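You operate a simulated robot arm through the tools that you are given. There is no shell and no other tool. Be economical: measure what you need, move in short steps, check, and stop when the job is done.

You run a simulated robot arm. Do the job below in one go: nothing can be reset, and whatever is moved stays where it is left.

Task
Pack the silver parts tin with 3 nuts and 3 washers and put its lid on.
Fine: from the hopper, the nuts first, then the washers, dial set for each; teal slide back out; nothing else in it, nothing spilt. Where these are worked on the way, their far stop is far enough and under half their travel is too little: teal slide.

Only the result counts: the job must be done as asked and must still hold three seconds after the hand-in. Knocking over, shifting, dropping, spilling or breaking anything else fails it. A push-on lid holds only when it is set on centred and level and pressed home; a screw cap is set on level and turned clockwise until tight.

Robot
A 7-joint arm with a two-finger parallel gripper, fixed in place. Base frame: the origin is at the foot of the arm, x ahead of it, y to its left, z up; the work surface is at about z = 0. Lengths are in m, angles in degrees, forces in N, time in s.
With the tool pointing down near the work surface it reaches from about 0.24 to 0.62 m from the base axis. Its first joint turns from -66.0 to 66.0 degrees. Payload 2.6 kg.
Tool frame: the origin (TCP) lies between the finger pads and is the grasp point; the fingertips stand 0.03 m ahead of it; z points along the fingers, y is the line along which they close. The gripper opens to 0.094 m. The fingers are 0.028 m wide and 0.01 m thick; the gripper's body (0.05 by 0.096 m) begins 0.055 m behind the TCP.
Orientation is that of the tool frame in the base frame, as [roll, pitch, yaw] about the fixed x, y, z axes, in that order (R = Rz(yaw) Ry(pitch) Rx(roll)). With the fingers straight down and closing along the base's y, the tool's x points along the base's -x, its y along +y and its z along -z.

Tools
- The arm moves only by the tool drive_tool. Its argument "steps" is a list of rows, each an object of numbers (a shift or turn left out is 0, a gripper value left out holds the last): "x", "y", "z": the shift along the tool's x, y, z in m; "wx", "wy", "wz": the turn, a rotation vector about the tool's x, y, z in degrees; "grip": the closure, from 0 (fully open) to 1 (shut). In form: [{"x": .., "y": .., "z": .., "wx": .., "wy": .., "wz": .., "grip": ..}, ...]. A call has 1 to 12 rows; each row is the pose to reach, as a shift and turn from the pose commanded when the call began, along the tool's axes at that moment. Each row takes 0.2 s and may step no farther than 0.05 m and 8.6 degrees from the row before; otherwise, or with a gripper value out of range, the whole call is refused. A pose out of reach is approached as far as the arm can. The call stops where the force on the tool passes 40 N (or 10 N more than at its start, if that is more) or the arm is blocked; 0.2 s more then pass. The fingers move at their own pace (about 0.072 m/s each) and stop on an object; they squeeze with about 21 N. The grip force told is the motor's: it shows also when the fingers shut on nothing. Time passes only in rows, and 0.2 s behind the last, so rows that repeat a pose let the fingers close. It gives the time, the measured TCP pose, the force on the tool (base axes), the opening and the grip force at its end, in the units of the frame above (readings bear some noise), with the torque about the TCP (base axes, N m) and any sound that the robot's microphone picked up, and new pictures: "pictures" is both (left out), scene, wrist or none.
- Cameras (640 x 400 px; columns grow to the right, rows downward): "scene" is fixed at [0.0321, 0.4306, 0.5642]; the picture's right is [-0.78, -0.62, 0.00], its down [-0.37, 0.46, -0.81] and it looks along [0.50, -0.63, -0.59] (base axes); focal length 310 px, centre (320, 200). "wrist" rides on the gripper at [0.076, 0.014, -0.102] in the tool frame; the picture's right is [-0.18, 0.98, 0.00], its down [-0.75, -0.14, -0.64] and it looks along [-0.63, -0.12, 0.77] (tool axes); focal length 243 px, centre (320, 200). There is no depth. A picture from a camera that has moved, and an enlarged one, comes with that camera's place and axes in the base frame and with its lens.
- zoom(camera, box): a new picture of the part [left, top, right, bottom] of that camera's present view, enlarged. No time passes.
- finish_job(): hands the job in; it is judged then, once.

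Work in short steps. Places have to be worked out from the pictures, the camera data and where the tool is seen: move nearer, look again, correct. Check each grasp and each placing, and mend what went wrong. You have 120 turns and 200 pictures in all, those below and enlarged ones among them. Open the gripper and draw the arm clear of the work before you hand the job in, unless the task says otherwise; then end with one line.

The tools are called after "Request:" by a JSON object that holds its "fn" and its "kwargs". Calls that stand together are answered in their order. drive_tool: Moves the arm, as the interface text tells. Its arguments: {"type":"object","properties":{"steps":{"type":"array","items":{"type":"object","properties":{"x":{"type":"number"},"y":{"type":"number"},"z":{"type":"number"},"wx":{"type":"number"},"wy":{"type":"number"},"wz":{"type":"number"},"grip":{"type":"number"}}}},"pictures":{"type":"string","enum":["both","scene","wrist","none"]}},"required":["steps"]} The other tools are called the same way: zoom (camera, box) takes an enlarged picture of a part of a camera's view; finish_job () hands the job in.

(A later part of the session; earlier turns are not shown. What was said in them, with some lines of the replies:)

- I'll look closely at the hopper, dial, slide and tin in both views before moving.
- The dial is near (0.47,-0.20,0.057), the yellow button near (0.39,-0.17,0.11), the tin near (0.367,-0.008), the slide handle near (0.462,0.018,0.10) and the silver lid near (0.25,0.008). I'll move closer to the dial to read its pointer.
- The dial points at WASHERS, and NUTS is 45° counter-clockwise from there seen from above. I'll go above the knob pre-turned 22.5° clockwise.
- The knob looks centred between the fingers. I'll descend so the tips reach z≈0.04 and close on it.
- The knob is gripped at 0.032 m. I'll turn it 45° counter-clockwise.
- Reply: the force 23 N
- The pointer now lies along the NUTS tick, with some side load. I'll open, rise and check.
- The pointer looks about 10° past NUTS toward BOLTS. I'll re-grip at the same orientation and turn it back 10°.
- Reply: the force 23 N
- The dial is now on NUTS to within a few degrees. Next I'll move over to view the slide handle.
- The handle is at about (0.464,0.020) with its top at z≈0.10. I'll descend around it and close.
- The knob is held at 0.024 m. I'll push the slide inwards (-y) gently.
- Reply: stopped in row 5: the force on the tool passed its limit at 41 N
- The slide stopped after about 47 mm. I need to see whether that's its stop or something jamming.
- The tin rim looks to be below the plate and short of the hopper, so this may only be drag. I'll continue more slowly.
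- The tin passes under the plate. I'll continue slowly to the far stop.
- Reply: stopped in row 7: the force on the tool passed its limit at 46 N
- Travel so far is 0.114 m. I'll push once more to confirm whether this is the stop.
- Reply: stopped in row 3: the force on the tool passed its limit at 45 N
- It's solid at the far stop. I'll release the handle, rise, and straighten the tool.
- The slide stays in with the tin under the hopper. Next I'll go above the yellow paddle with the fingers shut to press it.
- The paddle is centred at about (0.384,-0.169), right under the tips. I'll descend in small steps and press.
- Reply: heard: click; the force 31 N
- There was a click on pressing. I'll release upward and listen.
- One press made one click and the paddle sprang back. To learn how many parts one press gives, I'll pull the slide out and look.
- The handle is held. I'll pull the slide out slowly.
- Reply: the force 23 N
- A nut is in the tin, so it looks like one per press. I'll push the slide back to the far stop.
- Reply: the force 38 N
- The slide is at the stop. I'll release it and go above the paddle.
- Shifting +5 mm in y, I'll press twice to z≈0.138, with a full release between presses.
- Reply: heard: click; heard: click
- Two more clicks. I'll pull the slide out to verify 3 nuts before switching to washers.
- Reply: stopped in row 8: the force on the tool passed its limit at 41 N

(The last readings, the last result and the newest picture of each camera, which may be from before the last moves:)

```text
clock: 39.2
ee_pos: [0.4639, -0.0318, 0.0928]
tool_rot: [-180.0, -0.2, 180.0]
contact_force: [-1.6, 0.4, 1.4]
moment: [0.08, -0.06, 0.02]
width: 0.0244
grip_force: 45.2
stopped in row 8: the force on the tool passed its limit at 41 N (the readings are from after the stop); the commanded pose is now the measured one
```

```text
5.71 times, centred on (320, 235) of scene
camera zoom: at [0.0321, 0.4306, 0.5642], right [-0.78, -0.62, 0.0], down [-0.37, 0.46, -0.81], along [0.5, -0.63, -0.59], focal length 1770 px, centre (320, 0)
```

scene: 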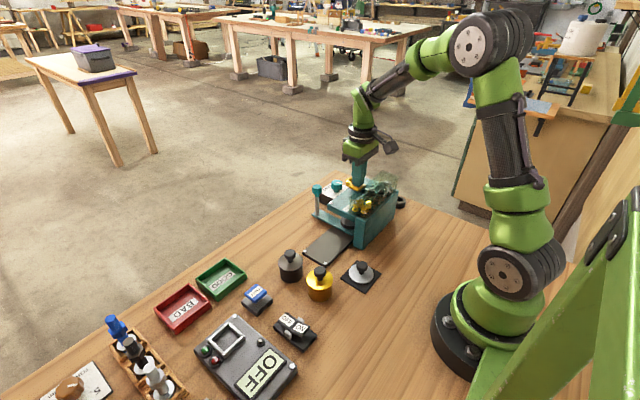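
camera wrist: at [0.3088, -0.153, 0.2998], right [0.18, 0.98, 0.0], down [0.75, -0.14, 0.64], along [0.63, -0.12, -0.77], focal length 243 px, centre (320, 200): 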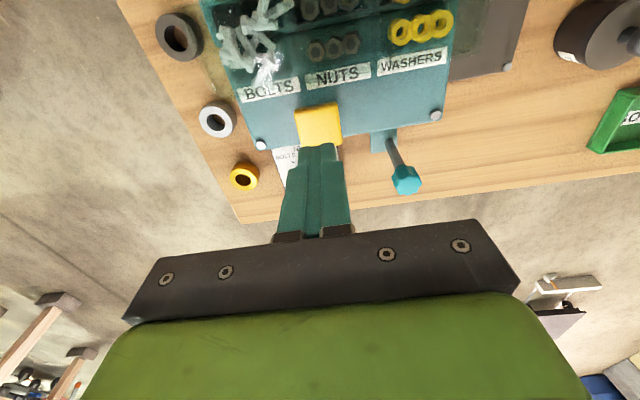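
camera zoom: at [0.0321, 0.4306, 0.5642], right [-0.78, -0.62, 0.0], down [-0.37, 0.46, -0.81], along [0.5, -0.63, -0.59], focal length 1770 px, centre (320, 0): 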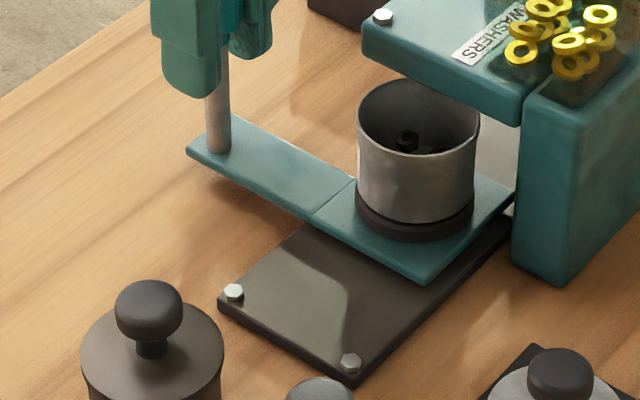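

It dragged at the same mid-travel spot as before. I'll continue outward.

Request:
{"fn": "drive_tool", "kwargs": {"steps": [{"y": 0.004}, {"y": 0.01}, {"y": 0.016}, {"y": 0.024}, {"y": 0.032}, {"y": 0.038}, {"y": 0.043}, {"y": 0.043, "grip": 0.4}, {"y": 0.043}, {"y": 0.043, "z": -0.04}, {"y": 0.043, "z": -0.08}], "pictures": "none"}}

Request:
{"fn": "drive_tool", "kwargs": {"steps": [{"x": 0.04, "y": -0.01, "z": -0.02}, {"x": 0.08, "y": -0.02, "z": -0.04}, {"x": 0.11, "y": -0.022, "z": -0.06}], "pictures": "wrist"}}

Request:
{"fn": "zoom", "kwargs": {"camera": "scene", "box": [270, 200, 370, 270]}}

```text
clock: 41.6
ee_pos: [0.4651, 0.0119, 0.1738]
tool_rot: [-180.0, -0.3, 179.9]
contact_force: [0.7, 0.4, 0.0]
moment: [0.0, 0.02, -0.02]
width: 0.0567
grip_force: 0.0
```

```text
clock: 42.4
ee_pos: [0.3546, -0.0127, 0.2344]
tool_rot: [180.0, -0.2, -180.0]
contact_force: [0.2, -0.2, 0.9]
moment: [-0.01, -0.04, 0.01]
width: 0.0564
grip_force: 0.1
camera wrist: at [0.2792, 0.0039, 0.3366], right [0.18, 0.98, 0.0], down [0.76, -0.14, 0.64], along [0.63, -0.12, -0.77], focal length 243 px, centre (320, 200)
```

wrist: 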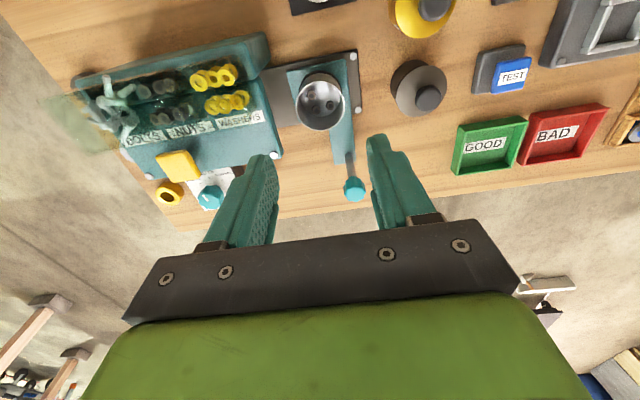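

```text
5.71 times, centred on (320, 235) of scene
camera zoom: at [0.0321, 0.4306, 0.5642], right [-0.78, -0.62, 0.0], down [-0.37, 0.46, -0.81], along [0.5, -0.63, -0.59], focal length 1770 px, centre (320, 0)
```

zoom: 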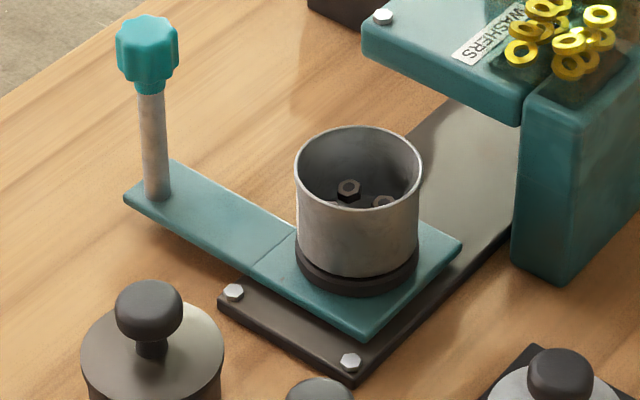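

Request:
{"fn": "zoom", "kwargs": {"camera": "wrist", "box": [280, 60, 370, 140]}}

```text
5.00 times, centred on (325, 100) of wrist
camera zoom: at [0.2792, 0.0039, 0.3366], right [0.18, 0.98, 0.0], down [0.76, -0.14, 0.64], along [0.63, -0.12, -0.77], focal length 1213 px, centre (295, 700)
```

zoom: 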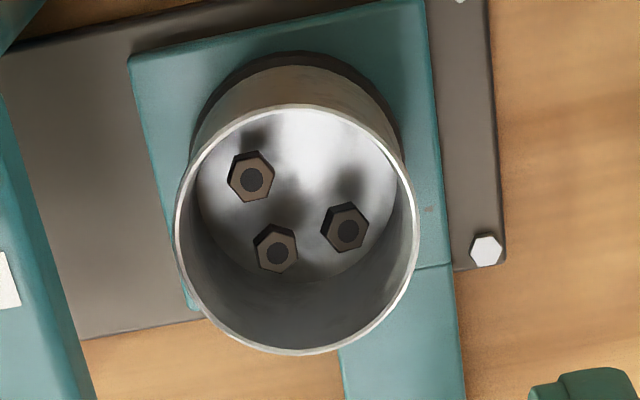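

Exactly 3 nuts. Now I'll move to the dial, pre-turned 22.5° counter-clockwise.

Request:
{"fn": "drive_tool", "kwargs": {"steps": [{"x": -0.025, "y": -0.035, "wz": -5}, {"x": -0.05, "y": -0.075, "wz": -10}, {"x": -0.075, "y": -0.115, "z": 0.01, "wz": -15}, {"x": -0.1, "y": -0.155, "z": 0.03, "wz": -20}, {"x": -0.116, "y": -0.188, "z": 0.05, "wz": -22.5}, {"x": -0.116, "y": -0.188, "z": 0.08, "wz": -22.5}], "pictures": "wrist"}}

```text
refused: row 4 steps farther than a row can; nothing moved
```

That row was slightly too long, so I'll split it.

Request:
{"fn": "drive_tool", "kwargs": {"steps": [{"x": -0.025, "y": -0.035, "wz": -5}, {"x": -0.05, "y": -0.07, "wz": -10}, {"x": -0.072, "y": -0.105, "z": 0.01, "wz": -15}, {"x": -0.094, "y": -0.14, "z": 0.025, "wz": -20}, {"x": -0.11, "y": -0.17, "z": 0.04, "wz": -22.5}, {"x": -0.116, "y": -0.188, "z": 0.06, "wz": -22.5}, {"x": -0.116, "y": -0.188, "z": 0.08, "wz": -22.5}], "pictures": "wrist"}}

```text
clock: 44.0
ee_pos: [0.4688, -0.2, 0.1524]
tool_rot: [-180.0, -0.2, -157.6]
contact_force: [0.4, -1.0, -0.1]
moment: [0.0, 0.0, 0.01]
width: 0.0565
grip_force: 0.0
camera wrist: at [0.3938, -0.2145, 0.2541], right [-0.21, 0.98, 0.0], down [0.75, 0.16, 0.64], along [0.63, 0.13, -0.77], focal length 243 px, centre (320, 200)
```

wrist: 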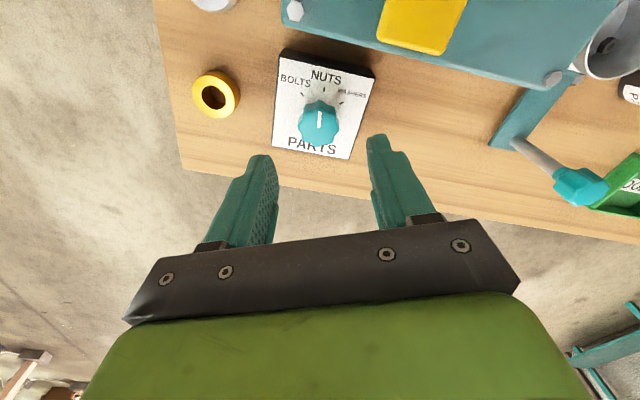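

The knob is centred. I'll descend, grip, and turn 48° clockwise to WASHERS.

Request:
{"fn": "drive_tool", "kwargs": {"steps": [{"z": 0.03}, {"z": 0.06}, {"z": 0.081}, {"z": 0.081, "grip": 0.8}, {"z": 0.081}, {"z": 0.081}], "pictures": "none"}}

Request:
{"fn": "drive_tool", "kwargs": {"steps": [{"wz": 8}, {"wz": 16}, {"wz": 24}, {"wz": 32}, {"wz": 40}, {"wz": 48}, {"wz": 48}, {"wz": 48, "grip": 0.4}, {"wz": 48}, {"wz": 48, "z": -0.04}, {"wz": 40, "z": -0.08}, {"wz": 32, "z": -0.1}], "pictures": "none"}}

Request:
{"fn": "drive_tool", "kwargs": {"steps": [{"wz": -7.5, "z": -0.02}], "pictures": "wrist"}}

Request:
{"fn": "zoom", "kwargs": {"camera": "wrist", "box": [220, 0, 420, 160]}}

```text
clock: 45.4
ee_pos: [0.4703, -0.2021, 0.0716]
tool_rot: [-179.8, -0.1, -157.6]
contact_force: [10.2, -15.2, -11.5]
moment: [-0.13, -0.76, -0.1]
width: 0.0323
grip_force: 44.5
```

```text
clock: 48.0
ee_pos: [0.4686, -0.1994, 0.1708]
tool_rot: [-179.9, -0.1, 170.7]
contact_force: [-0.7, 0.4, -0.2]
moment: [0.01, -0.01, 0.0]
width: 0.0565
grip_force: 0.0
```

```text
clock: 48.4
ee_pos: [0.4704, -0.1979, 0.1904]
tool_rot: [-180.0, -0.2, 178.1]
contact_force: [0.1, -0.4, -0.5]
moment: [0.0, -0.03, 0.0]
width: 0.0565
grip_force: 0.1
camera wrist: at [0.3938, -0.1799, 0.2931], right [0.22, 0.98, 0.0], down [0.75, -0.17, 0.64], along [0.62, -0.14, -0.77], focal length 243 px, centre (320, 200)
```

wrist: 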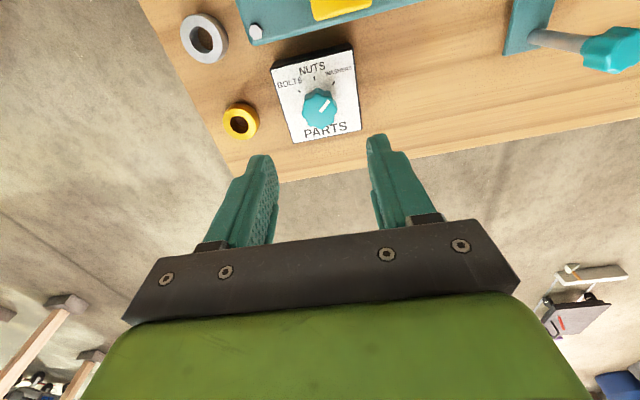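

```text
2.50 times, centred on (320, 80) of wrist
camera zoom: at [0.3938, -0.1799, 0.2931], right [0.22, 0.98, 0.0], down [0.75, -0.17, 0.64], along [0.62, -0.14, -0.77], focal length 606 px, centre (320, 500)
```

zoom: 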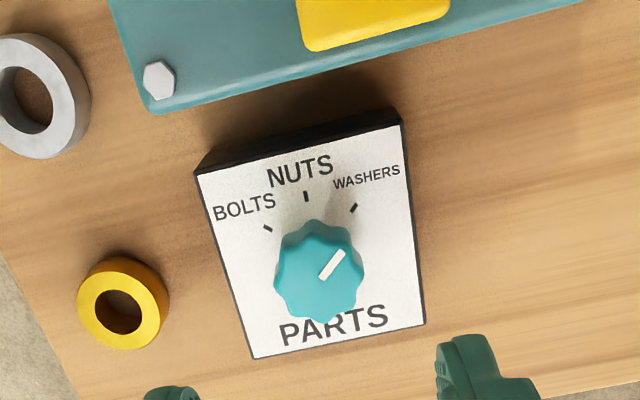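

The dial is on WASHERS. Now to the handle to grip it again.

Request:
{"fn": "drive_tool", "kwargs": {"steps": [{"x": 0.003, "y": 0.045}, {"x": 0.006, "y": 0.09}, {"x": 0.009, "y": 0.135}, {"x": 0.011, "y": 0.18, "wz": -1}, {"x": 0.013, "y": 0.2105, "z": 0.03, "wz": -1.9}, {"x": 0.013, "y": 0.2105, "z": 0.07, "wz": -1.9}, {"x": 0.013, "y": 0.2105, "z": 0.098, "wz": -1.9}, {"x": 0.013, "y": 0.2105, "z": 0.098, "wz": -1.9, "grip": 0.9}, {"x": 0.013, "y": 0.2105, "z": 0.098, "wz": -1.9}, {"x": 0.013, "y": 0.2105, "z": 0.098, "wz": -1.9}], "pictures": "wrist"}}

```text
clock: 50.6
ee_pos: [0.465, 0.0125, 0.0933]
tool_rot: [-179.9, -0.2, 180.0]
contact_force: [2.3, 1.0, -5.8]
moment: [0.02, -0.37, -0.08]
width: 0.0242
grip_force: 45.4
camera wrist: at [0.3886, 0.0273, 0.1959], right [0.19, 0.98, 0.0], down [0.76, -0.14, 0.64], along [0.63, -0.12, -0.77], focal length 243 px, centre (320, 200)
```

wrist: 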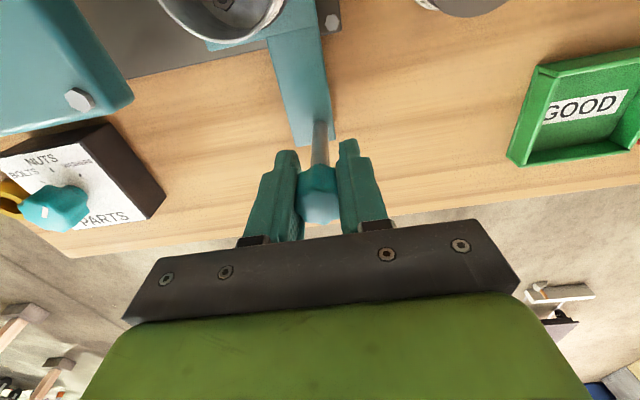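

Gripped. I'll push in, in two calls, to the far stop.

Request:
{"fn": "drive_tool", "kwargs": {"steps": [{"y": -0.004}, {"y": -0.012}, {"y": -0.02}, {"y": -0.028}, {"y": -0.036}, {"y": -0.044}, {"y": -0.052}, {"y": -0.06}, {"y": -0.07}, {"y": -0.08}, {"y": -0.09}, {"y": -0.1}], "pictures": "none"}}

Request:
{"fn": "drive_tool", "kwargs": {"steps": [{"y": -0.003}, {"y": -0.006}, {"y": -0.009}, {"y": -0.012}, {"y": -0.014}], "pictures": "none"}}

```text
clock: 53.2
ee_pos: [0.465, -0.0892, 0.0938]
tool_rot: [-179.9, 0.0, 179.9]
contact_force: [20.4, 0.6, -1.1]
moment: [0.06, 0.21, -0.03]
width: 0.0242
grip_force: 44.9
```

```text
clock: 54.4
ee_pos: [0.4637, -0.0959, 0.0929]
tool_rot: [179.4, -0.2, -179.8]
contact_force: [13.9, 26.0, 4.6]
moment: [-0.08, -0.17, -0.09]
width: 0.0244
grip_force: 44.9
```

It's at the stop. I'll release it and go above the paddle.

Request:
{"fn": "drive_tool", "kwargs": {"steps": [{"y": 0.005, "grip": 0.4}, {"y": 0.005}, {"y": 0.005, "z": -0.04}, {"y": 0.005, "z": -0.08}, {"y": 0.005, "z": -0.105, "grip": 1}, {"x": 0.03, "y": -0.025, "z": -0.108}, {"x": 0.06, "y": -0.05, "z": -0.108}, {"x": 0.079, "y": -0.069, "z": -0.105}], "pictures": "both"}}

```text
clock: 56.2
ee_pos: [0.3816, -0.1712, 0.1988]
tool_rot: [-180.0, -0.2, 179.9]
contact_force: [0.1, 0.2, 0.7]
moment: [-0.01, -0.03, -0.02]
width: 0.0
grip_force: 20.8
camera wrist: at [0.3057, -0.1547, 0.2999], right [0.19, 0.98, 0.0], down [0.76, -0.14, 0.64], along [0.63, -0.12, -0.77], focal length 243 px, centre (320, 200)
```

scene: 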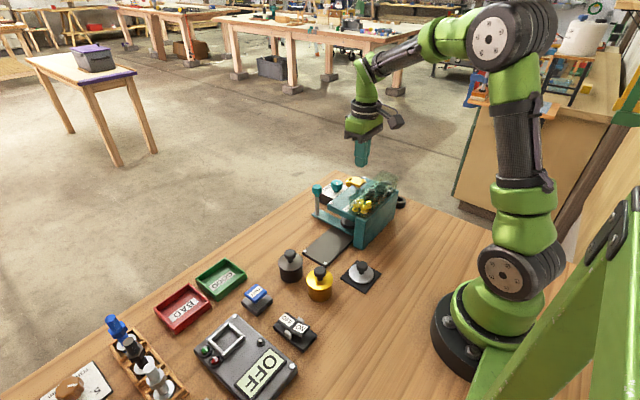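
wrist: 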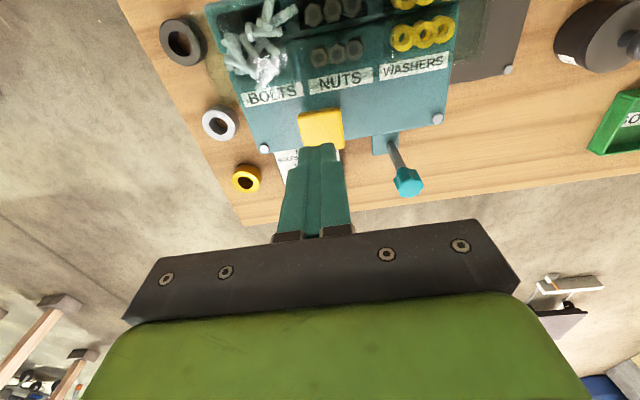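

I'll press three times, using one call per press.

Request:
{"fn": "drive_tool", "kwargs": {"steps": [{"x": -0.003, "y": 0.001, "z": 0.02}, {"x": -0.003, "y": 0.001, "z": 0.038}, {"x": -0.003, "y": 0.001, "z": 0.047}, {"x": -0.003, "y": 0.001, "z": 0.052}, {"x": -0.003, "y": 0.001, "z": 0.057}, {"x": -0.003, "y": 0.001, "z": 0.061}, {"x": -0.003, "y": 0.001, "z": 0.052}, {"x": -0.003, "y": 0.001, "z": 0.041}, {"x": -0.003, "y": 0.001, "z": 0.041}], "pictures": "none"}}

Request:
{"fn": "drive_tool", "kwargs": {"steps": [{"z": 0.006}, {"z": 0.011}, {"z": 0.016}, {"z": 0.02}, {"z": 0.011}, {"z": 0.0}, {"z": 0.0}], "pictures": "none"}}

Request:
{"fn": "drive_tool", "kwargs": {"steps": [{"z": 0.006}, {"z": 0.011}, {"z": 0.016}, {"z": 0.02}, {"z": 0.011}, {"z": 0.0}, {"z": 0.0}, {"z": -0.04}], "pictures": "none"}}

```text
clock: 58.2
ee_pos: [0.3873, -0.1702, 0.1579]
tool_rot: [180.0, -0.2, 179.9]
contact_force: [0.1, 0.1, 0.1]
moment: [0.02, 0.03, -0.03]
width: 0.0
grip_force: 21.5
heard: click
```

```text
clock: 59.8
ee_pos: [0.3865, -0.17, 0.1579]
tool_rot: [-180.0, -0.2, 179.9]
contact_force: [0.3, -0.2, -0.7]
moment: [0.02, -0.02, 0.04]
width: 0.0
grip_force: 20.8
heard: click
```

```text
clock: 61.6
ee_pos: [0.3873, -0.1716, 0.1967]
tool_rot: [180.0, -0.4, 179.9]
contact_force: [-0.2, -0.1, 0.8]
moment: [-0.02, -0.01, 0.01]
width: 0.0
grip_force: 20.7
heard: click
```

Three clicks. I'll grip the handle and pull the slide all the way out.

Request:
{"fn": "drive_tool", "kwargs": {"steps": [{"x": -0.03, "y": 0.03, "grip": 0.3}, {"x": -0.06, "y": 0.06, "z": 0.0}, {"x": -0.078, "y": 0.075, "z": 0.015}, {"x": -0.078, "y": 0.075, "z": 0.055}, {"x": -0.078, "y": 0.075, "z": 0.09}, {"x": -0.078, "y": 0.075, "z": 0.106}, {"x": -0.078, "y": 0.075, "z": 0.106, "grip": 0.9}, {"x": -0.078, "y": 0.075, "z": 0.106}, {"x": -0.078, "y": 0.075, "z": 0.106}], "pictures": "none"}}

Request:
{"fn": "drive_tool", "kwargs": {"steps": [{"y": 0.005}, {"y": 0.014}, {"y": 0.022}, {"y": 0.03}, {"y": 0.038}, {"y": 0.046}, {"y": 0.053}, {"y": 0.06}, {"y": 0.067}, {"y": 0.074}, {"y": 0.082}, {"y": 0.09}], "pictures": "none"}}

```text
clock: 63.6
ee_pos: [0.4662, -0.0941, 0.0907]
tool_rot: [-179.9, -0.2, 179.8]
contact_force: [2.9, -1.0, -4.0]
moment: [-0.01, -0.3, -0.07]
width: 0.0245
grip_force: 45.4
```

```text
clock: 66.2
ee_pos: [0.4658, -0.0055, 0.0915]
tool_rot: [-179.9, -0.1, 180.0]
contact_force: [25.1, -0.9, -21.3]
moment: [0.05, 0.78, -0.02]
width: 0.0244
grip_force: 45.0
```

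Now on to the outer stop.

Request:
{"fn": "drive_tool", "kwargs": {"steps": [{"x": -0.001, "y": 0.006}, {"x": -0.001, "y": 0.012}, {"x": -0.001, "y": 0.018}, {"x": -0.001, "y": 0.022}, {"x": -0.001, "y": 0.025}, {"x": -0.001, "y": 0.028}], "pictures": "none"}}

```text
clock: 67.6
ee_pos: [0.4656, 0.0202, 0.0915]
tool_rot: [-179.8, -0.3, 179.5]
contact_force: [-20.8, -10.1, 16.7]
moment: [0.1, 0.27, -0.01]
width: 0.0244
grip_force: 45.4
```

It's fully out, past where it started. I'll release it, rise and inspect the tin.

Request:
{"fn": "drive_tool", "kwargs": {"steps": [{"y": -0.002, "grip": 0.4}, {"y": -0.002}, {"y": -0.002, "z": -0.04}, {"y": -0.002, "z": -0.08}, {"x": 0.04, "y": -0.01, "z": -0.1}, {"x": 0.08, "y": -0.025, "z": -0.12}, {"x": 0.11, "y": -0.03, "z": -0.14}]}}

Request:
{"fn": "zoom", "kwargs": {"camera": "wrist", "box": [280, 60, 370, 140]}}

Request:
{"fn": "zoom", "kwargs": {"camera": "scene", "box": [270, 200, 410, 300]}}

```text
clock: 69.2
ee_pos: [0.3582, -0.0077, 0.2317]
tool_rot: [-179.9, -0.2, 179.9]
contact_force: [-0.2, -0.5, -0.8]
moment: [-0.02, 0.0, 0.0]
width: 0.0564
grip_force: 0.1
camera wrist: at [0.2814, 0.0084, 0.3332], right [0.19, 0.98, 0.0], down [0.76, -0.14, 0.64], along [0.63, -0.12, -0.77], focal length 243 px, centre (320, 200)
```

scene: 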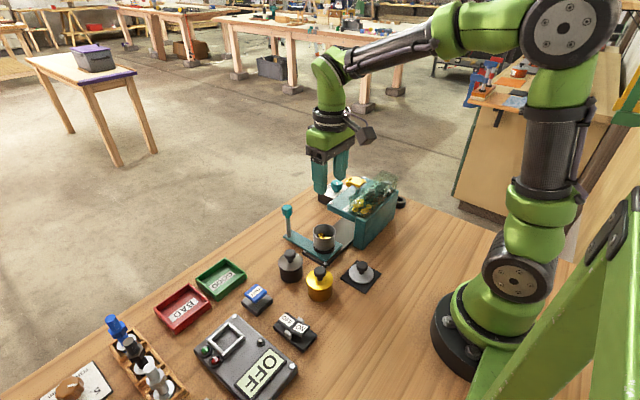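
wrist: 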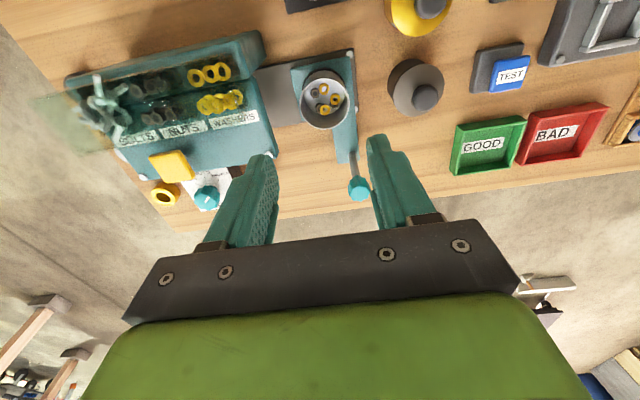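

```text
5.00 times, centred on (325, 100) of wrist
camera zoom: at [0.2814, 0.0084, 0.3332], right [0.19, 0.98, 0.0], down [0.76, -0.14, 0.64], along [0.63, -0.12, -0.77], focal length 1213 px, centre (295, 700)
```

zoom: 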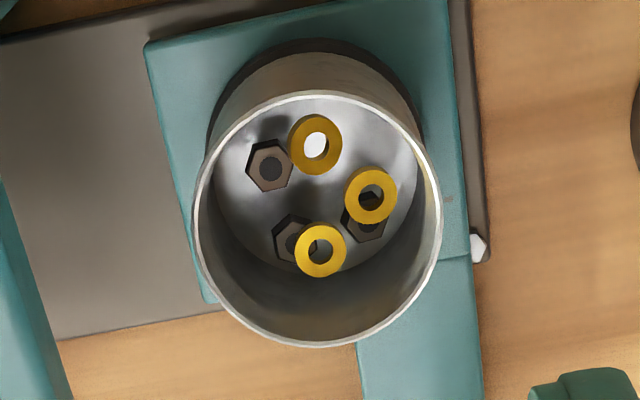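

```text
4.00 times, centred on (340, 250) of scene
camera zoom: at [0.0321, 0.4306, 0.5642], right [-0.78, -0.62, 0.0], down [-0.37, 0.46, -0.81], along [0.5, -0.63, -0.59], focal length 1239 px, centre (240, 0)
```

zoom: 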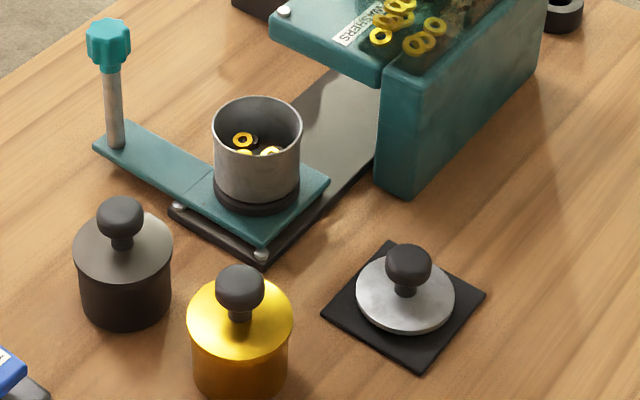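

3 nuts and 3 washers are in the tin, nothing is spilt, and the slide is out. Now to the silver lid near (0.25,0.008).

Request:
{"fn": "drive_tool", "kwargs": {"steps": [{"x": 0.03, "y": 0.005, "z": 0.0}, {"x": 0.06, "y": 0.01, "z": 0.0}, {"x": 0.09, "y": 0.013, "z": 0.01}, {"x": 0.108, "y": 0.016, "z": 0.03}, {"x": 0.108, "y": 0.016, "z": 0.05}]}}

Request:
{"fn": "zoom", "kwargs": {"camera": "wrist", "box": [220, 60, 420, 190]}}

```text
clock: 70.4
ee_pos: [0.2486, 0.008, 0.1817]
tool_rot: [179.9, -0.2, 179.9]
contact_force: [1.3, -0.1, -0.7]
moment: [-0.02, 0.02, 0.01]
width: 0.0565
grip_force: 0.0
camera wrist: at [0.1726, 0.0243, 0.2848], right [0.19, 0.98, 0.0], down [0.76, -0.14, 0.64], along [0.63, -0.12, -0.77], focal length 243 px, centre (320, 200)
```

scene: 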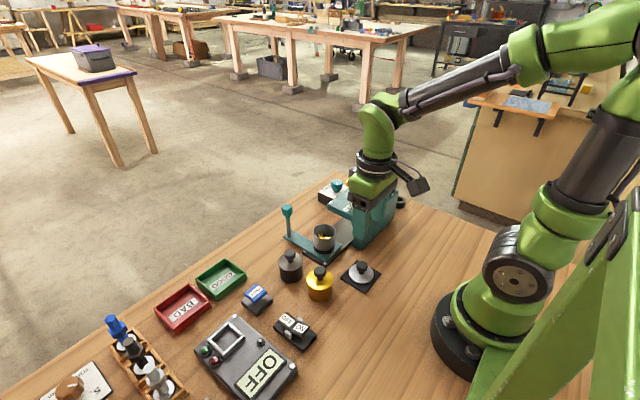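
wrist: 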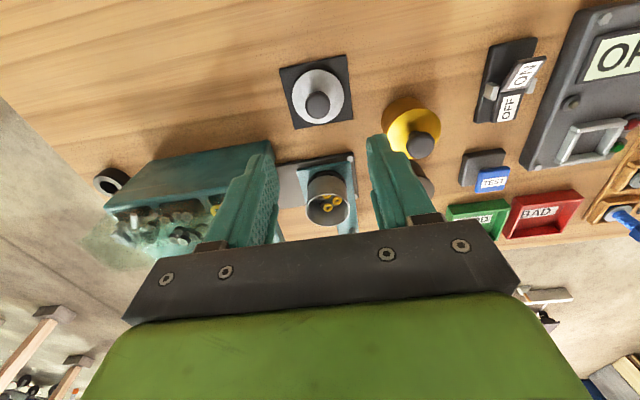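

```text
3.08 times, centred on (320, 125) of wrist
camera zoom: at [0.1726, 0.0243, 0.2848], right [0.19, 0.98, 0.0], down [0.76, -0.14, 0.64], along [0.63, -0.12, -0.77], focal length 746 px, centre (320, 431)
```

zoom: 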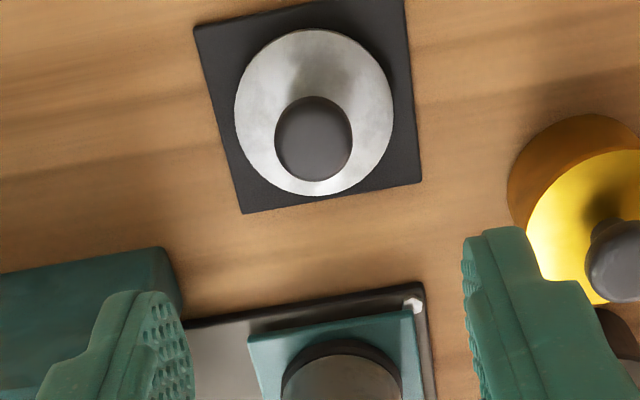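

The lid centre is at about (0.252,0.0065) with the knob top at z≈0.04. I'll descend to TCP z≈0.052, so the tips stay clear of the lid disc, and grip the knob.

Request:
{"fn": "drive_tool", "kwargs": {"steps": [{"x": -0.0034, "y": -0.0015, "z": 0.04}, {"x": -0.0034, "y": -0.0015, "z": 0.08}, {"x": -0.0034, "y": -0.0015, "z": 0.11}, {"x": -0.0034, "y": -0.0015, "z": 0.13}]}}

Request:
{"fn": "zoom", "kwargs": {"camera": "scene", "box": [320, 230, 410, 300]}}

```text
clock: 71.4
ee_pos: [0.2502, 0.0087, 0.0506]
tool_rot: [-179.9, -0.1, 179.8]
contact_force: [-0.5, -0.7, 0.3]
moment: [0.01, 0.01, -0.01]
width: 0.0564
grip_force: 0.1
camera wrist: at [0.1739, 0.0235, 0.153], right [0.19, 0.98, 0.0], down [0.76, -0.14, 0.64], along [0.63, -0.12, -0.77], focal length 243 px, centre (320, 200)
```

scene: 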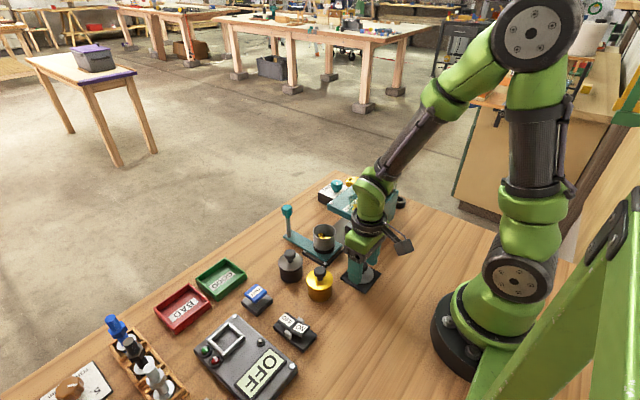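
wrist: 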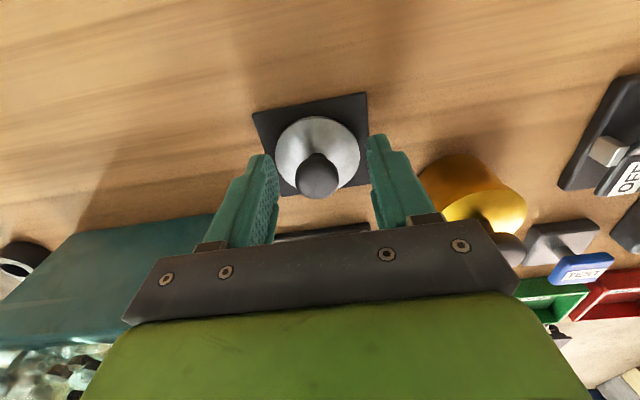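

```text
5.71 times, centred on (365, 265) of scene
camera zoom: at [0.0321, 0.4306, 0.5642], right [-0.78, -0.62, 0.0], down [-0.37, 0.46, -0.81], along [0.5, -0.63, -0.59], focal length 1770 px, centre (63, -171)
```

zoom: 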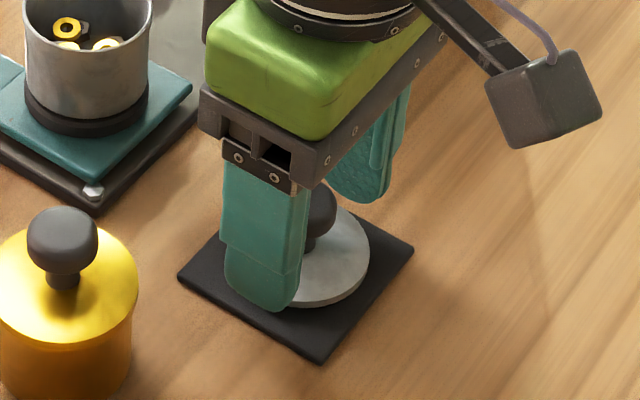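

The knob is between the pads. Closing.

Request:
{"fn": "drive_tool", "kwargs": {"steps": [{"grip": 0.9}, {"grip": 0.9}, {"grip": 0.9}, {"grip": 0.9}], "pictures": "wrist"}}

Request:
{"fn": "zoom", "kwargs": {"camera": "scene", "box": [320, 230, 410, 300]}}

```text
clock: 72.4
ee_pos: [0.2499, 0.0084, 0.0505]
tool_rot: [-180.0, -0.2, 179.9]
contact_force: [0.6, -0.1, 0.0]
moment: [-0.01, 0.02, 0.05]
width: 0.0233
grip_force: 20.7
camera wrist: at [0.174, 0.0235, 0.1534], right [0.19, 0.98, 0.0], down [0.76, -0.14, 0.64], along [0.63, -0.12, -0.77], focal length 243 px, centre (320, 200)
```

wrist: 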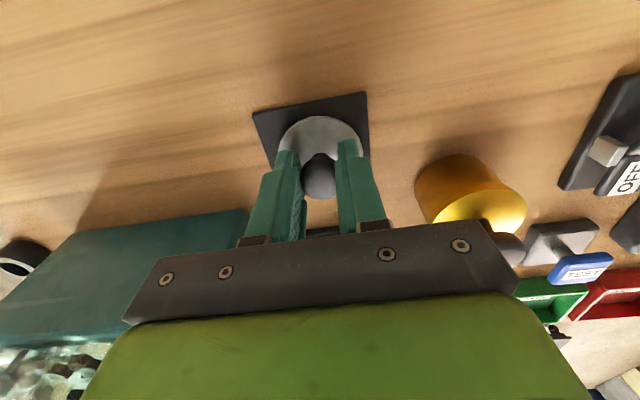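

```text
5.71 times, centred on (365, 265) of scene
camera zoom: at [0.0321, 0.4306, 0.5642], right [-0.78, -0.62, 0.0], down [-0.37, 0.46, -0.81], along [0.5, -0.63, -0.59], focal length 1770 px, centre (63, -171)
```

zoom: 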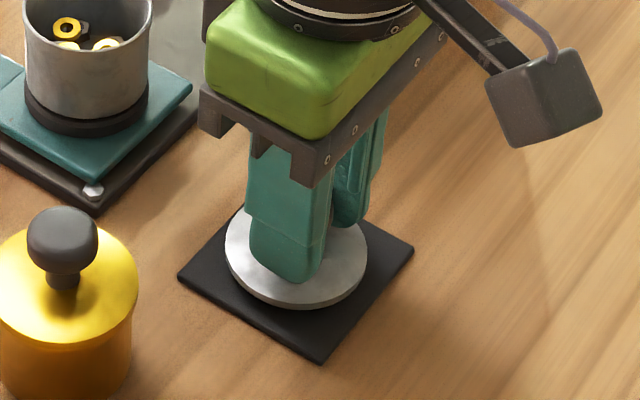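

Gripped at 23 mm. I'll lift straight up and check the lid in hand.

Request:
{"fn": "drive_tool", "kwargs": {"steps": [{"z": -0.01}, {"z": -0.03}, {"z": -0.06}, {"z": -0.09}, {"z": -0.11}], "pictures": "none"}}

Request:
{"fn": "zoom", "kwargs": {"camera": "wrist", "box": [220, 70, 420, 230]}}

Request:
{"fn": "zoom", "kwargs": {"camera": "scene", "box": [320, 170, 430, 270]}}

```text
clock: 73.6
ee_pos: [0.2512, 0.0091, 0.1629]
tool_rot: [179.9, -0.3, 179.9]
contact_force: [-0.3, -0.1, -0.5]
moment: [0.0, -0.03, 0.02]
width: 0.023
grip_force: 20.9
```

```text
2.50 times, centred on (320, 150) of wrist
camera zoom: at [0.1757, 0.0235, 0.2642], right [0.19, 0.98, 0.0], down [0.76, -0.14, 0.64], along [0.63, -0.12, -0.77], focal length 606 px, centre (320, 325)
```

zoom: 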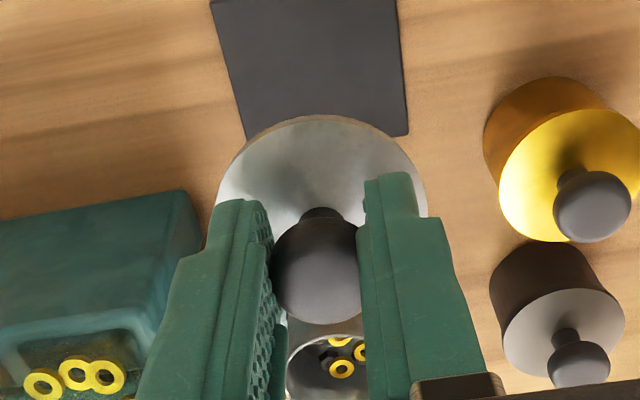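

```text
4.00 times, centred on (375, 220) of scene
camera zoom: at [0.0321, 0.4306, 0.5642], right [-0.78, -0.62, 0.0], down [-0.37, 0.46, -0.81], along [0.5, -0.63, -0.59], focal length 1239 px, centre (100, 120)
```

zoom: 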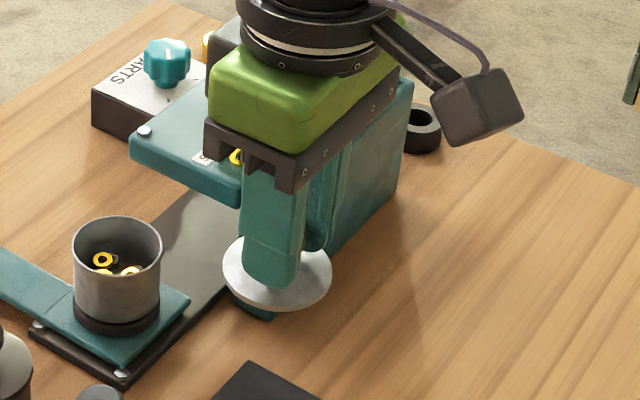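

The lid hangs level with its centre about 4 mm ahead of the TCP in base x. I'll carry it over the tin, holding about 20 mm above the rim.

Request:
{"fn": "drive_tool", "kwargs": {"steps": [{"x": -0.02, "y": -0.002}, {"x": -0.045, "y": -0.005}, {"x": -0.07, "y": -0.008}, {"x": -0.095, "y": -0.012}, {"x": -0.11, "y": -0.014}, {"x": -0.114, "y": -0.014, "z": 0.01}, {"x": -0.114, "y": -0.014, "z": 0.025}, {"x": -0.114, "y": -0.014, "z": 0.036}, {"x": -0.114, "y": -0.014, "z": 0.036}], "pictures": "none"}}

Request:
{"fn": "zoom", "kwargs": {"camera": "wrist", "box": [220, 70, 420, 230]}}

Request:
{"fn": "zoom", "kwargs": {"camera": "scene", "box": [280, 180, 370, 270]}}

```text
clock: 75.6
ee_pos: [0.3679, -0.0073, 0.1255]
tool_rot: [180.0, -0.2, -180.0]
contact_force: [0.3, 0.4, -0.1]
moment: [0.0, -0.03, 0.02]
width: 0.0231
grip_force: 20.9
```

```text
2.50 times, centred on (320, 150) of wrist
camera zoom: at [0.291, 0.009, 0.2267], right [0.19, 0.98, 0.0], down [0.76, -0.14, 0.64], along [0.63, -0.12, -0.77], focal length 606 px, centre (320, 325)
```

zoom: 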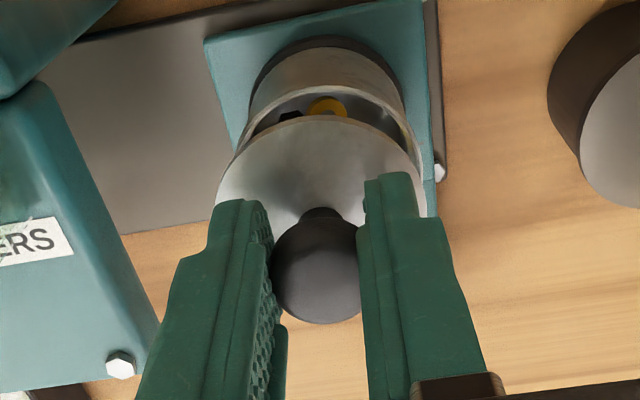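

```text
4.44 times, centred on (325, 225) of scene
camera zoom: at [0.0321, 0.4306, 0.5642], right [-0.78, -0.62, 0.0], down [-0.37, 0.46, -0.81], along [0.5, -0.63, -0.59], focal length 1377 px, centre (298, 89)
```

zoom: 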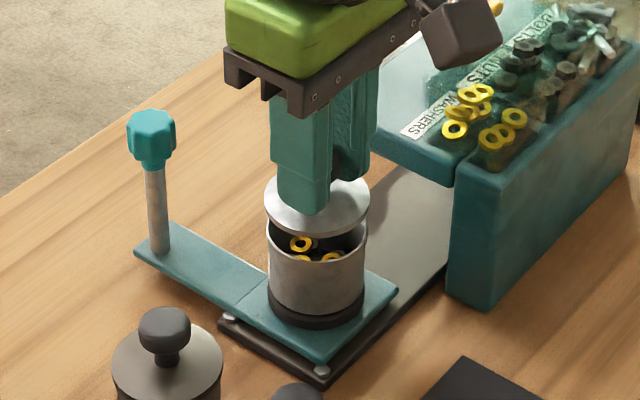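

The scene view shows the lid aligned crosswise. The wrist view puts the tin about 1.5 mm to +y of the lid. I'll correct that and lower 11 mm for a closer check.

Request:
{"fn": "drive_tool", "kwargs": {"steps": [{"y": 0.0015, "z": 0.004}, {"y": 0.0015, "z": 0.008}, {"y": 0.0015, "z": 0.011}, {"y": 0.0015, "z": 0.011}], "pictures": "none"}}

Request:
{"fn": "zoom", "kwargs": {"camera": "wrist", "box": [270, 80, 370, 160]}}

Request:
{"fn": "zoom", "kwargs": {"camera": "scene", "box": [295, 200, 350, 250]}}

```text
clock: 76.6
ee_pos: [0.367, -0.0065, 0.1137]
tool_rot: [-179.9, -0.2, 180.0]
contact_force: [-0.1, -0.3, -0.1]
moment: [0.04, -0.02, -0.03]
width: 0.0232
grip_force: 20.6
```

```text
5.00 times, centred on (320, 120) of wrist
camera zoom: at [0.2905, 0.0105, 0.2163], right [0.19, 0.98, 0.0], down [0.76, -0.14, 0.64], along [0.63, -0.12, -0.77], focal length 1213 px, centre (320, 600)
```

zoom: 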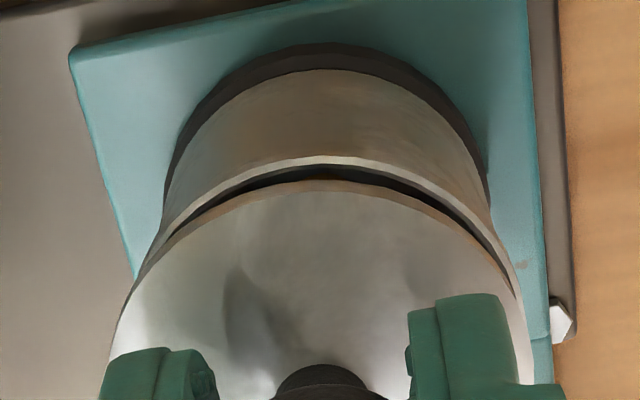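

```text
8.00 times, centred on (322, 225) of scene
camera zoom: at [0.0321, 0.4306, 0.5642], right [-0.78, -0.62, 0.0], down [-0.37, 0.46, -0.81], along [0.5, -0.63, -0.59], focal length 2478 px, centre (300, 0)
```

zoom: 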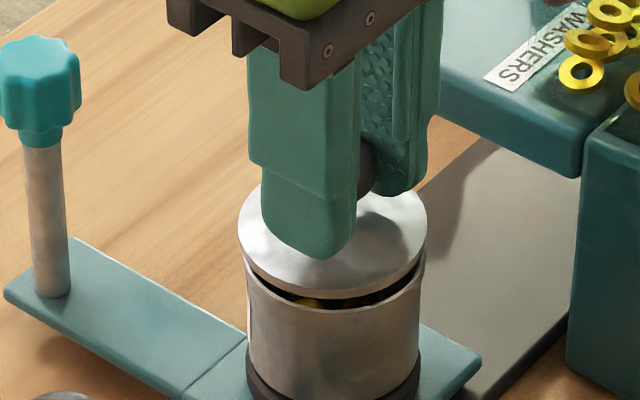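

The lid and tin agree within about 1 mm. I'll make a tiny y correction and lower slowly onto the rim.

Request:
{"fn": "drive_tool", "kwargs": {"steps": [{"y": 0.0006, "z": 0.002}, {"y": 0.0006, "z": 0.004}, {"y": 0.0006, "z": 0.006}, {"y": 0.0006, "z": 0.008}, {"y": 0.0006, "z": 0.0095}], "pictures": "none"}}

Request:
{"fn": "zoom", "kwargs": {"camera": "wrist", "box": [270, 80, 370, 160]}}

Request:
{"fn": "zoom", "kwargs": {"camera": "scene", "box": [295, 200, 350, 250]}}

```text
clock: 77.8
ee_pos: [0.368, -0.008, 0.1074]
tool_rot: [-179.8, 0.2, 179.8]
contact_force: [-4.1, -6.2, 26.5]
moment: [-0.14, -0.14, -0.05]
width: 0.0237
grip_force: 21.1
heard: snap
```

```text
5.00 times, centred on (320, 120) of wrist
camera zoom: at [0.2913, 0.0099, 0.2087], right [0.19, 0.98, 0.0], down [0.75, -0.14, 0.64], along [0.63, -0.12, -0.76], focal length 1213 px, centre (320, 600)
```

zoom: 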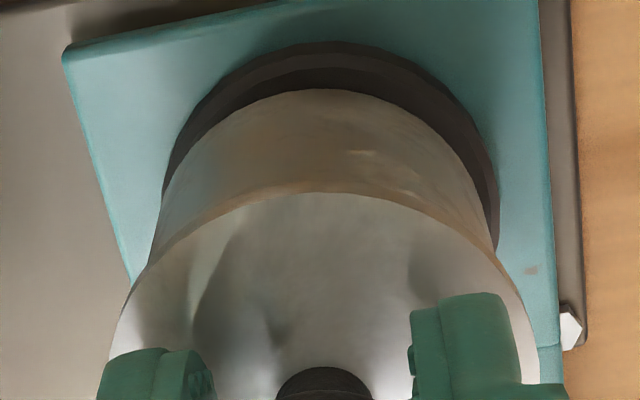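

```text
8.00 times, centred on (322, 225) of scene
camera zoom: at [0.032, 0.4306, 0.5642], right [-0.78, -0.62, 0.0], down [-0.37, 0.46, -0.81], along [0.5, -0.63, -0.59], focal length 2478 px, centre (300, 0)
```

zoom: 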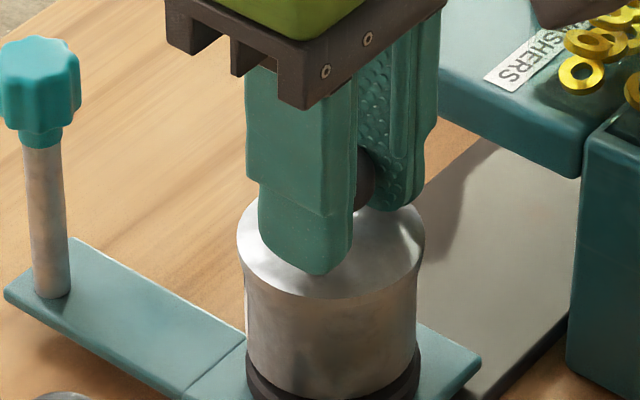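

A snap was heard with 26 N, and the lid looks level and flush. I'll open the gripper and rise a little to inspect.

Request:
{"fn": "drive_tool", "kwargs": {"steps": [{"z": -0.001}, {"z": -0.001, "grip": 0.5}, {"z": -0.001, "grip": 0.5}, {"z": -0.02}, {"z": -0.05}, {"z": -0.08}], "pictures": "wrist"}}

Request:
{"fn": "zoom", "kwargs": {"camera": "scene", "box": [290, 200, 360, 265]}}

Request:
{"fn": "zoom", "kwargs": {"camera": "wrist", "box": [260, 80, 380, 180]}}

```text
clock: 79.2
ee_pos: [0.367, -0.0049, 0.1857]
tool_rot: [180.0, -0.3, 179.9]
contact_force: [0.3, 0.2, 0.3]
moment: [0.0, 0.0, 0.0]
width: 0.0471
grip_force: 0.1
camera wrist: at [0.2906, 0.0112, 0.2869], right [0.19, 0.98, 0.0], down [0.76, -0.14, 0.64], along [0.63, -0.12, -0.77], focal length 243 px, centre (320, 200)
```

wrist: 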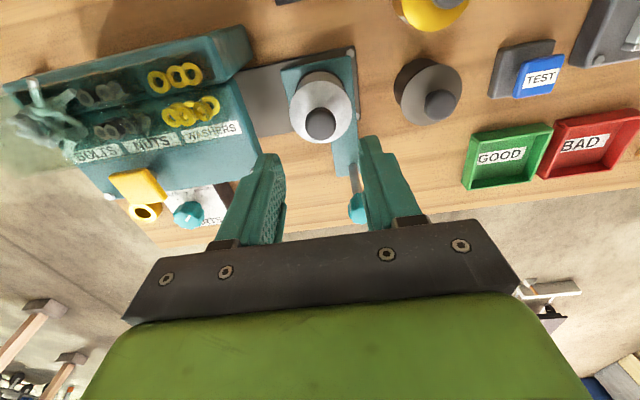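

```text
6.15 times, centred on (325, 232) of scene
camera zoom: at [0.0321, 0.4306, 0.5642], right [-0.78, -0.62, 0.0], down [-0.37, 0.46, -0.81], along [0.5, -0.63, -0.59], focal length 1906 px, centre (289, 0)
```

zoom: 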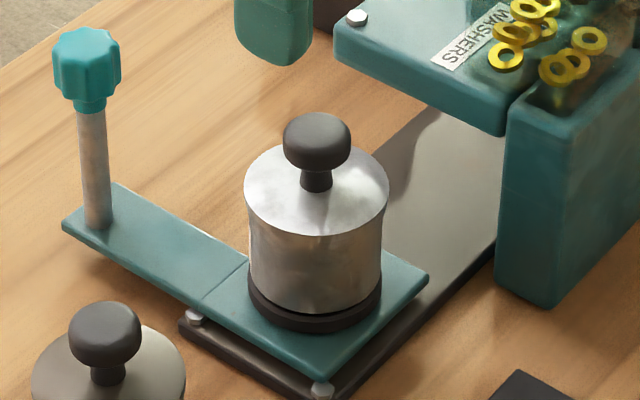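

```text
4.00 times, centred on (320, 130) of wrist
camera zoom: at [0.2906, 0.0112, 0.2869], right [0.19, 0.98, 0.0], down [0.76, -0.14, 0.64], along [0.63, -0.12, -0.77], focal length 970 px, centre (320, 480)
```

zoom: 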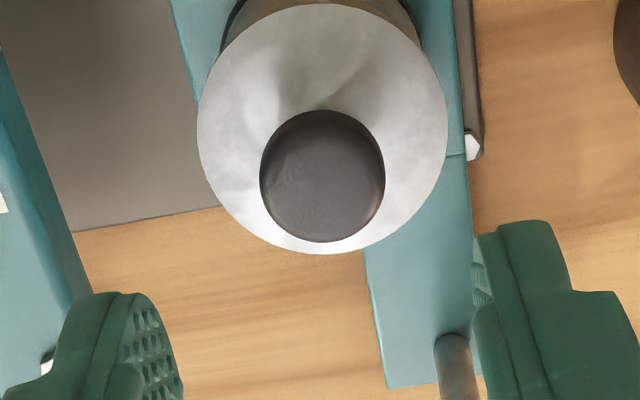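

The lid is on level and flush after the snap, the tin is in its seat, the slide is out and nothing is spilt. I'll draw the arm up and back, clear of the work.

Request:
{"fn": "drive_tool", "kwargs": {"steps": [{"z": -0.04, "grip": 0}, {"z": -0.08}, {"z": -0.12}, {"z": -0.15}, {"z": -0.15}], "pictures": "scene"}}

Request:
{"fn": "zoom", "kwargs": {"camera": "scene", "box": [260, 160, 420, 300]}}

```text
clock: 80.4
ee_pos: [0.3672, -0.0054, 0.3355]
tool_rot: [180.0, -0.2, 180.0]
contact_force: [-0.2, 0.1, -0.1]
moment: [-0.01, -0.02, 0.01]
width: 0.0941
grip_force: 0.1
```

scene: 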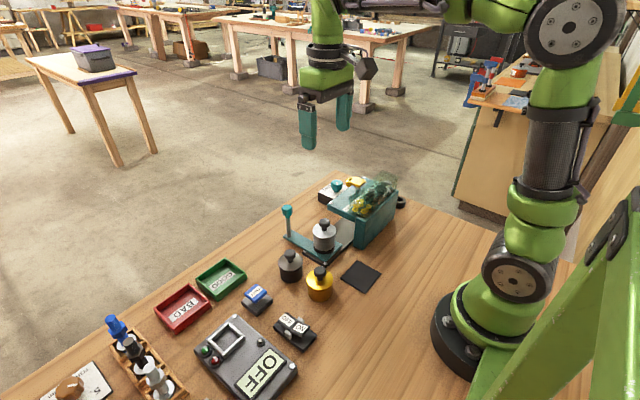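

```text
2.86 times, centred on (340, 230) of scene
camera zoom: at [0.0321, 0.4306, 0.5642], right [-0.78, -0.62, 0.0], down [-0.37, 0.46, -0.81], along [0.5, -0.63, -0.59], focal length 885 px, centre (263, 114)
```

zoom: 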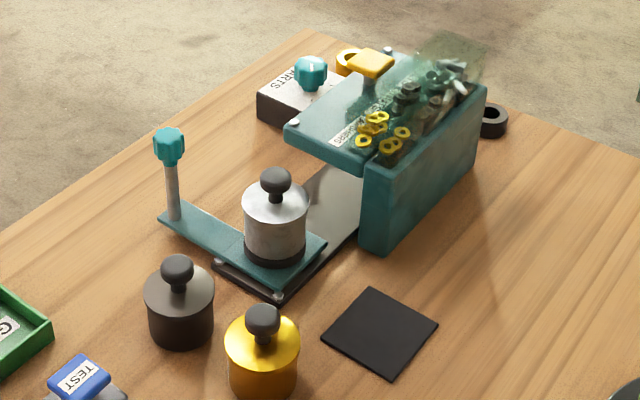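

Everything is in place and the arm is clear, so I'm handing in the job.

Request:
{"fn": "finish_job", "kwargs": {}}

```text
The job is handed in.
```

The silver tin holds 3 nuts and 3 washers, dispensed in that order with the dial set for each; the lid snapped on level, the teal slide is back out, nothing was spilt, and the job is handed in.
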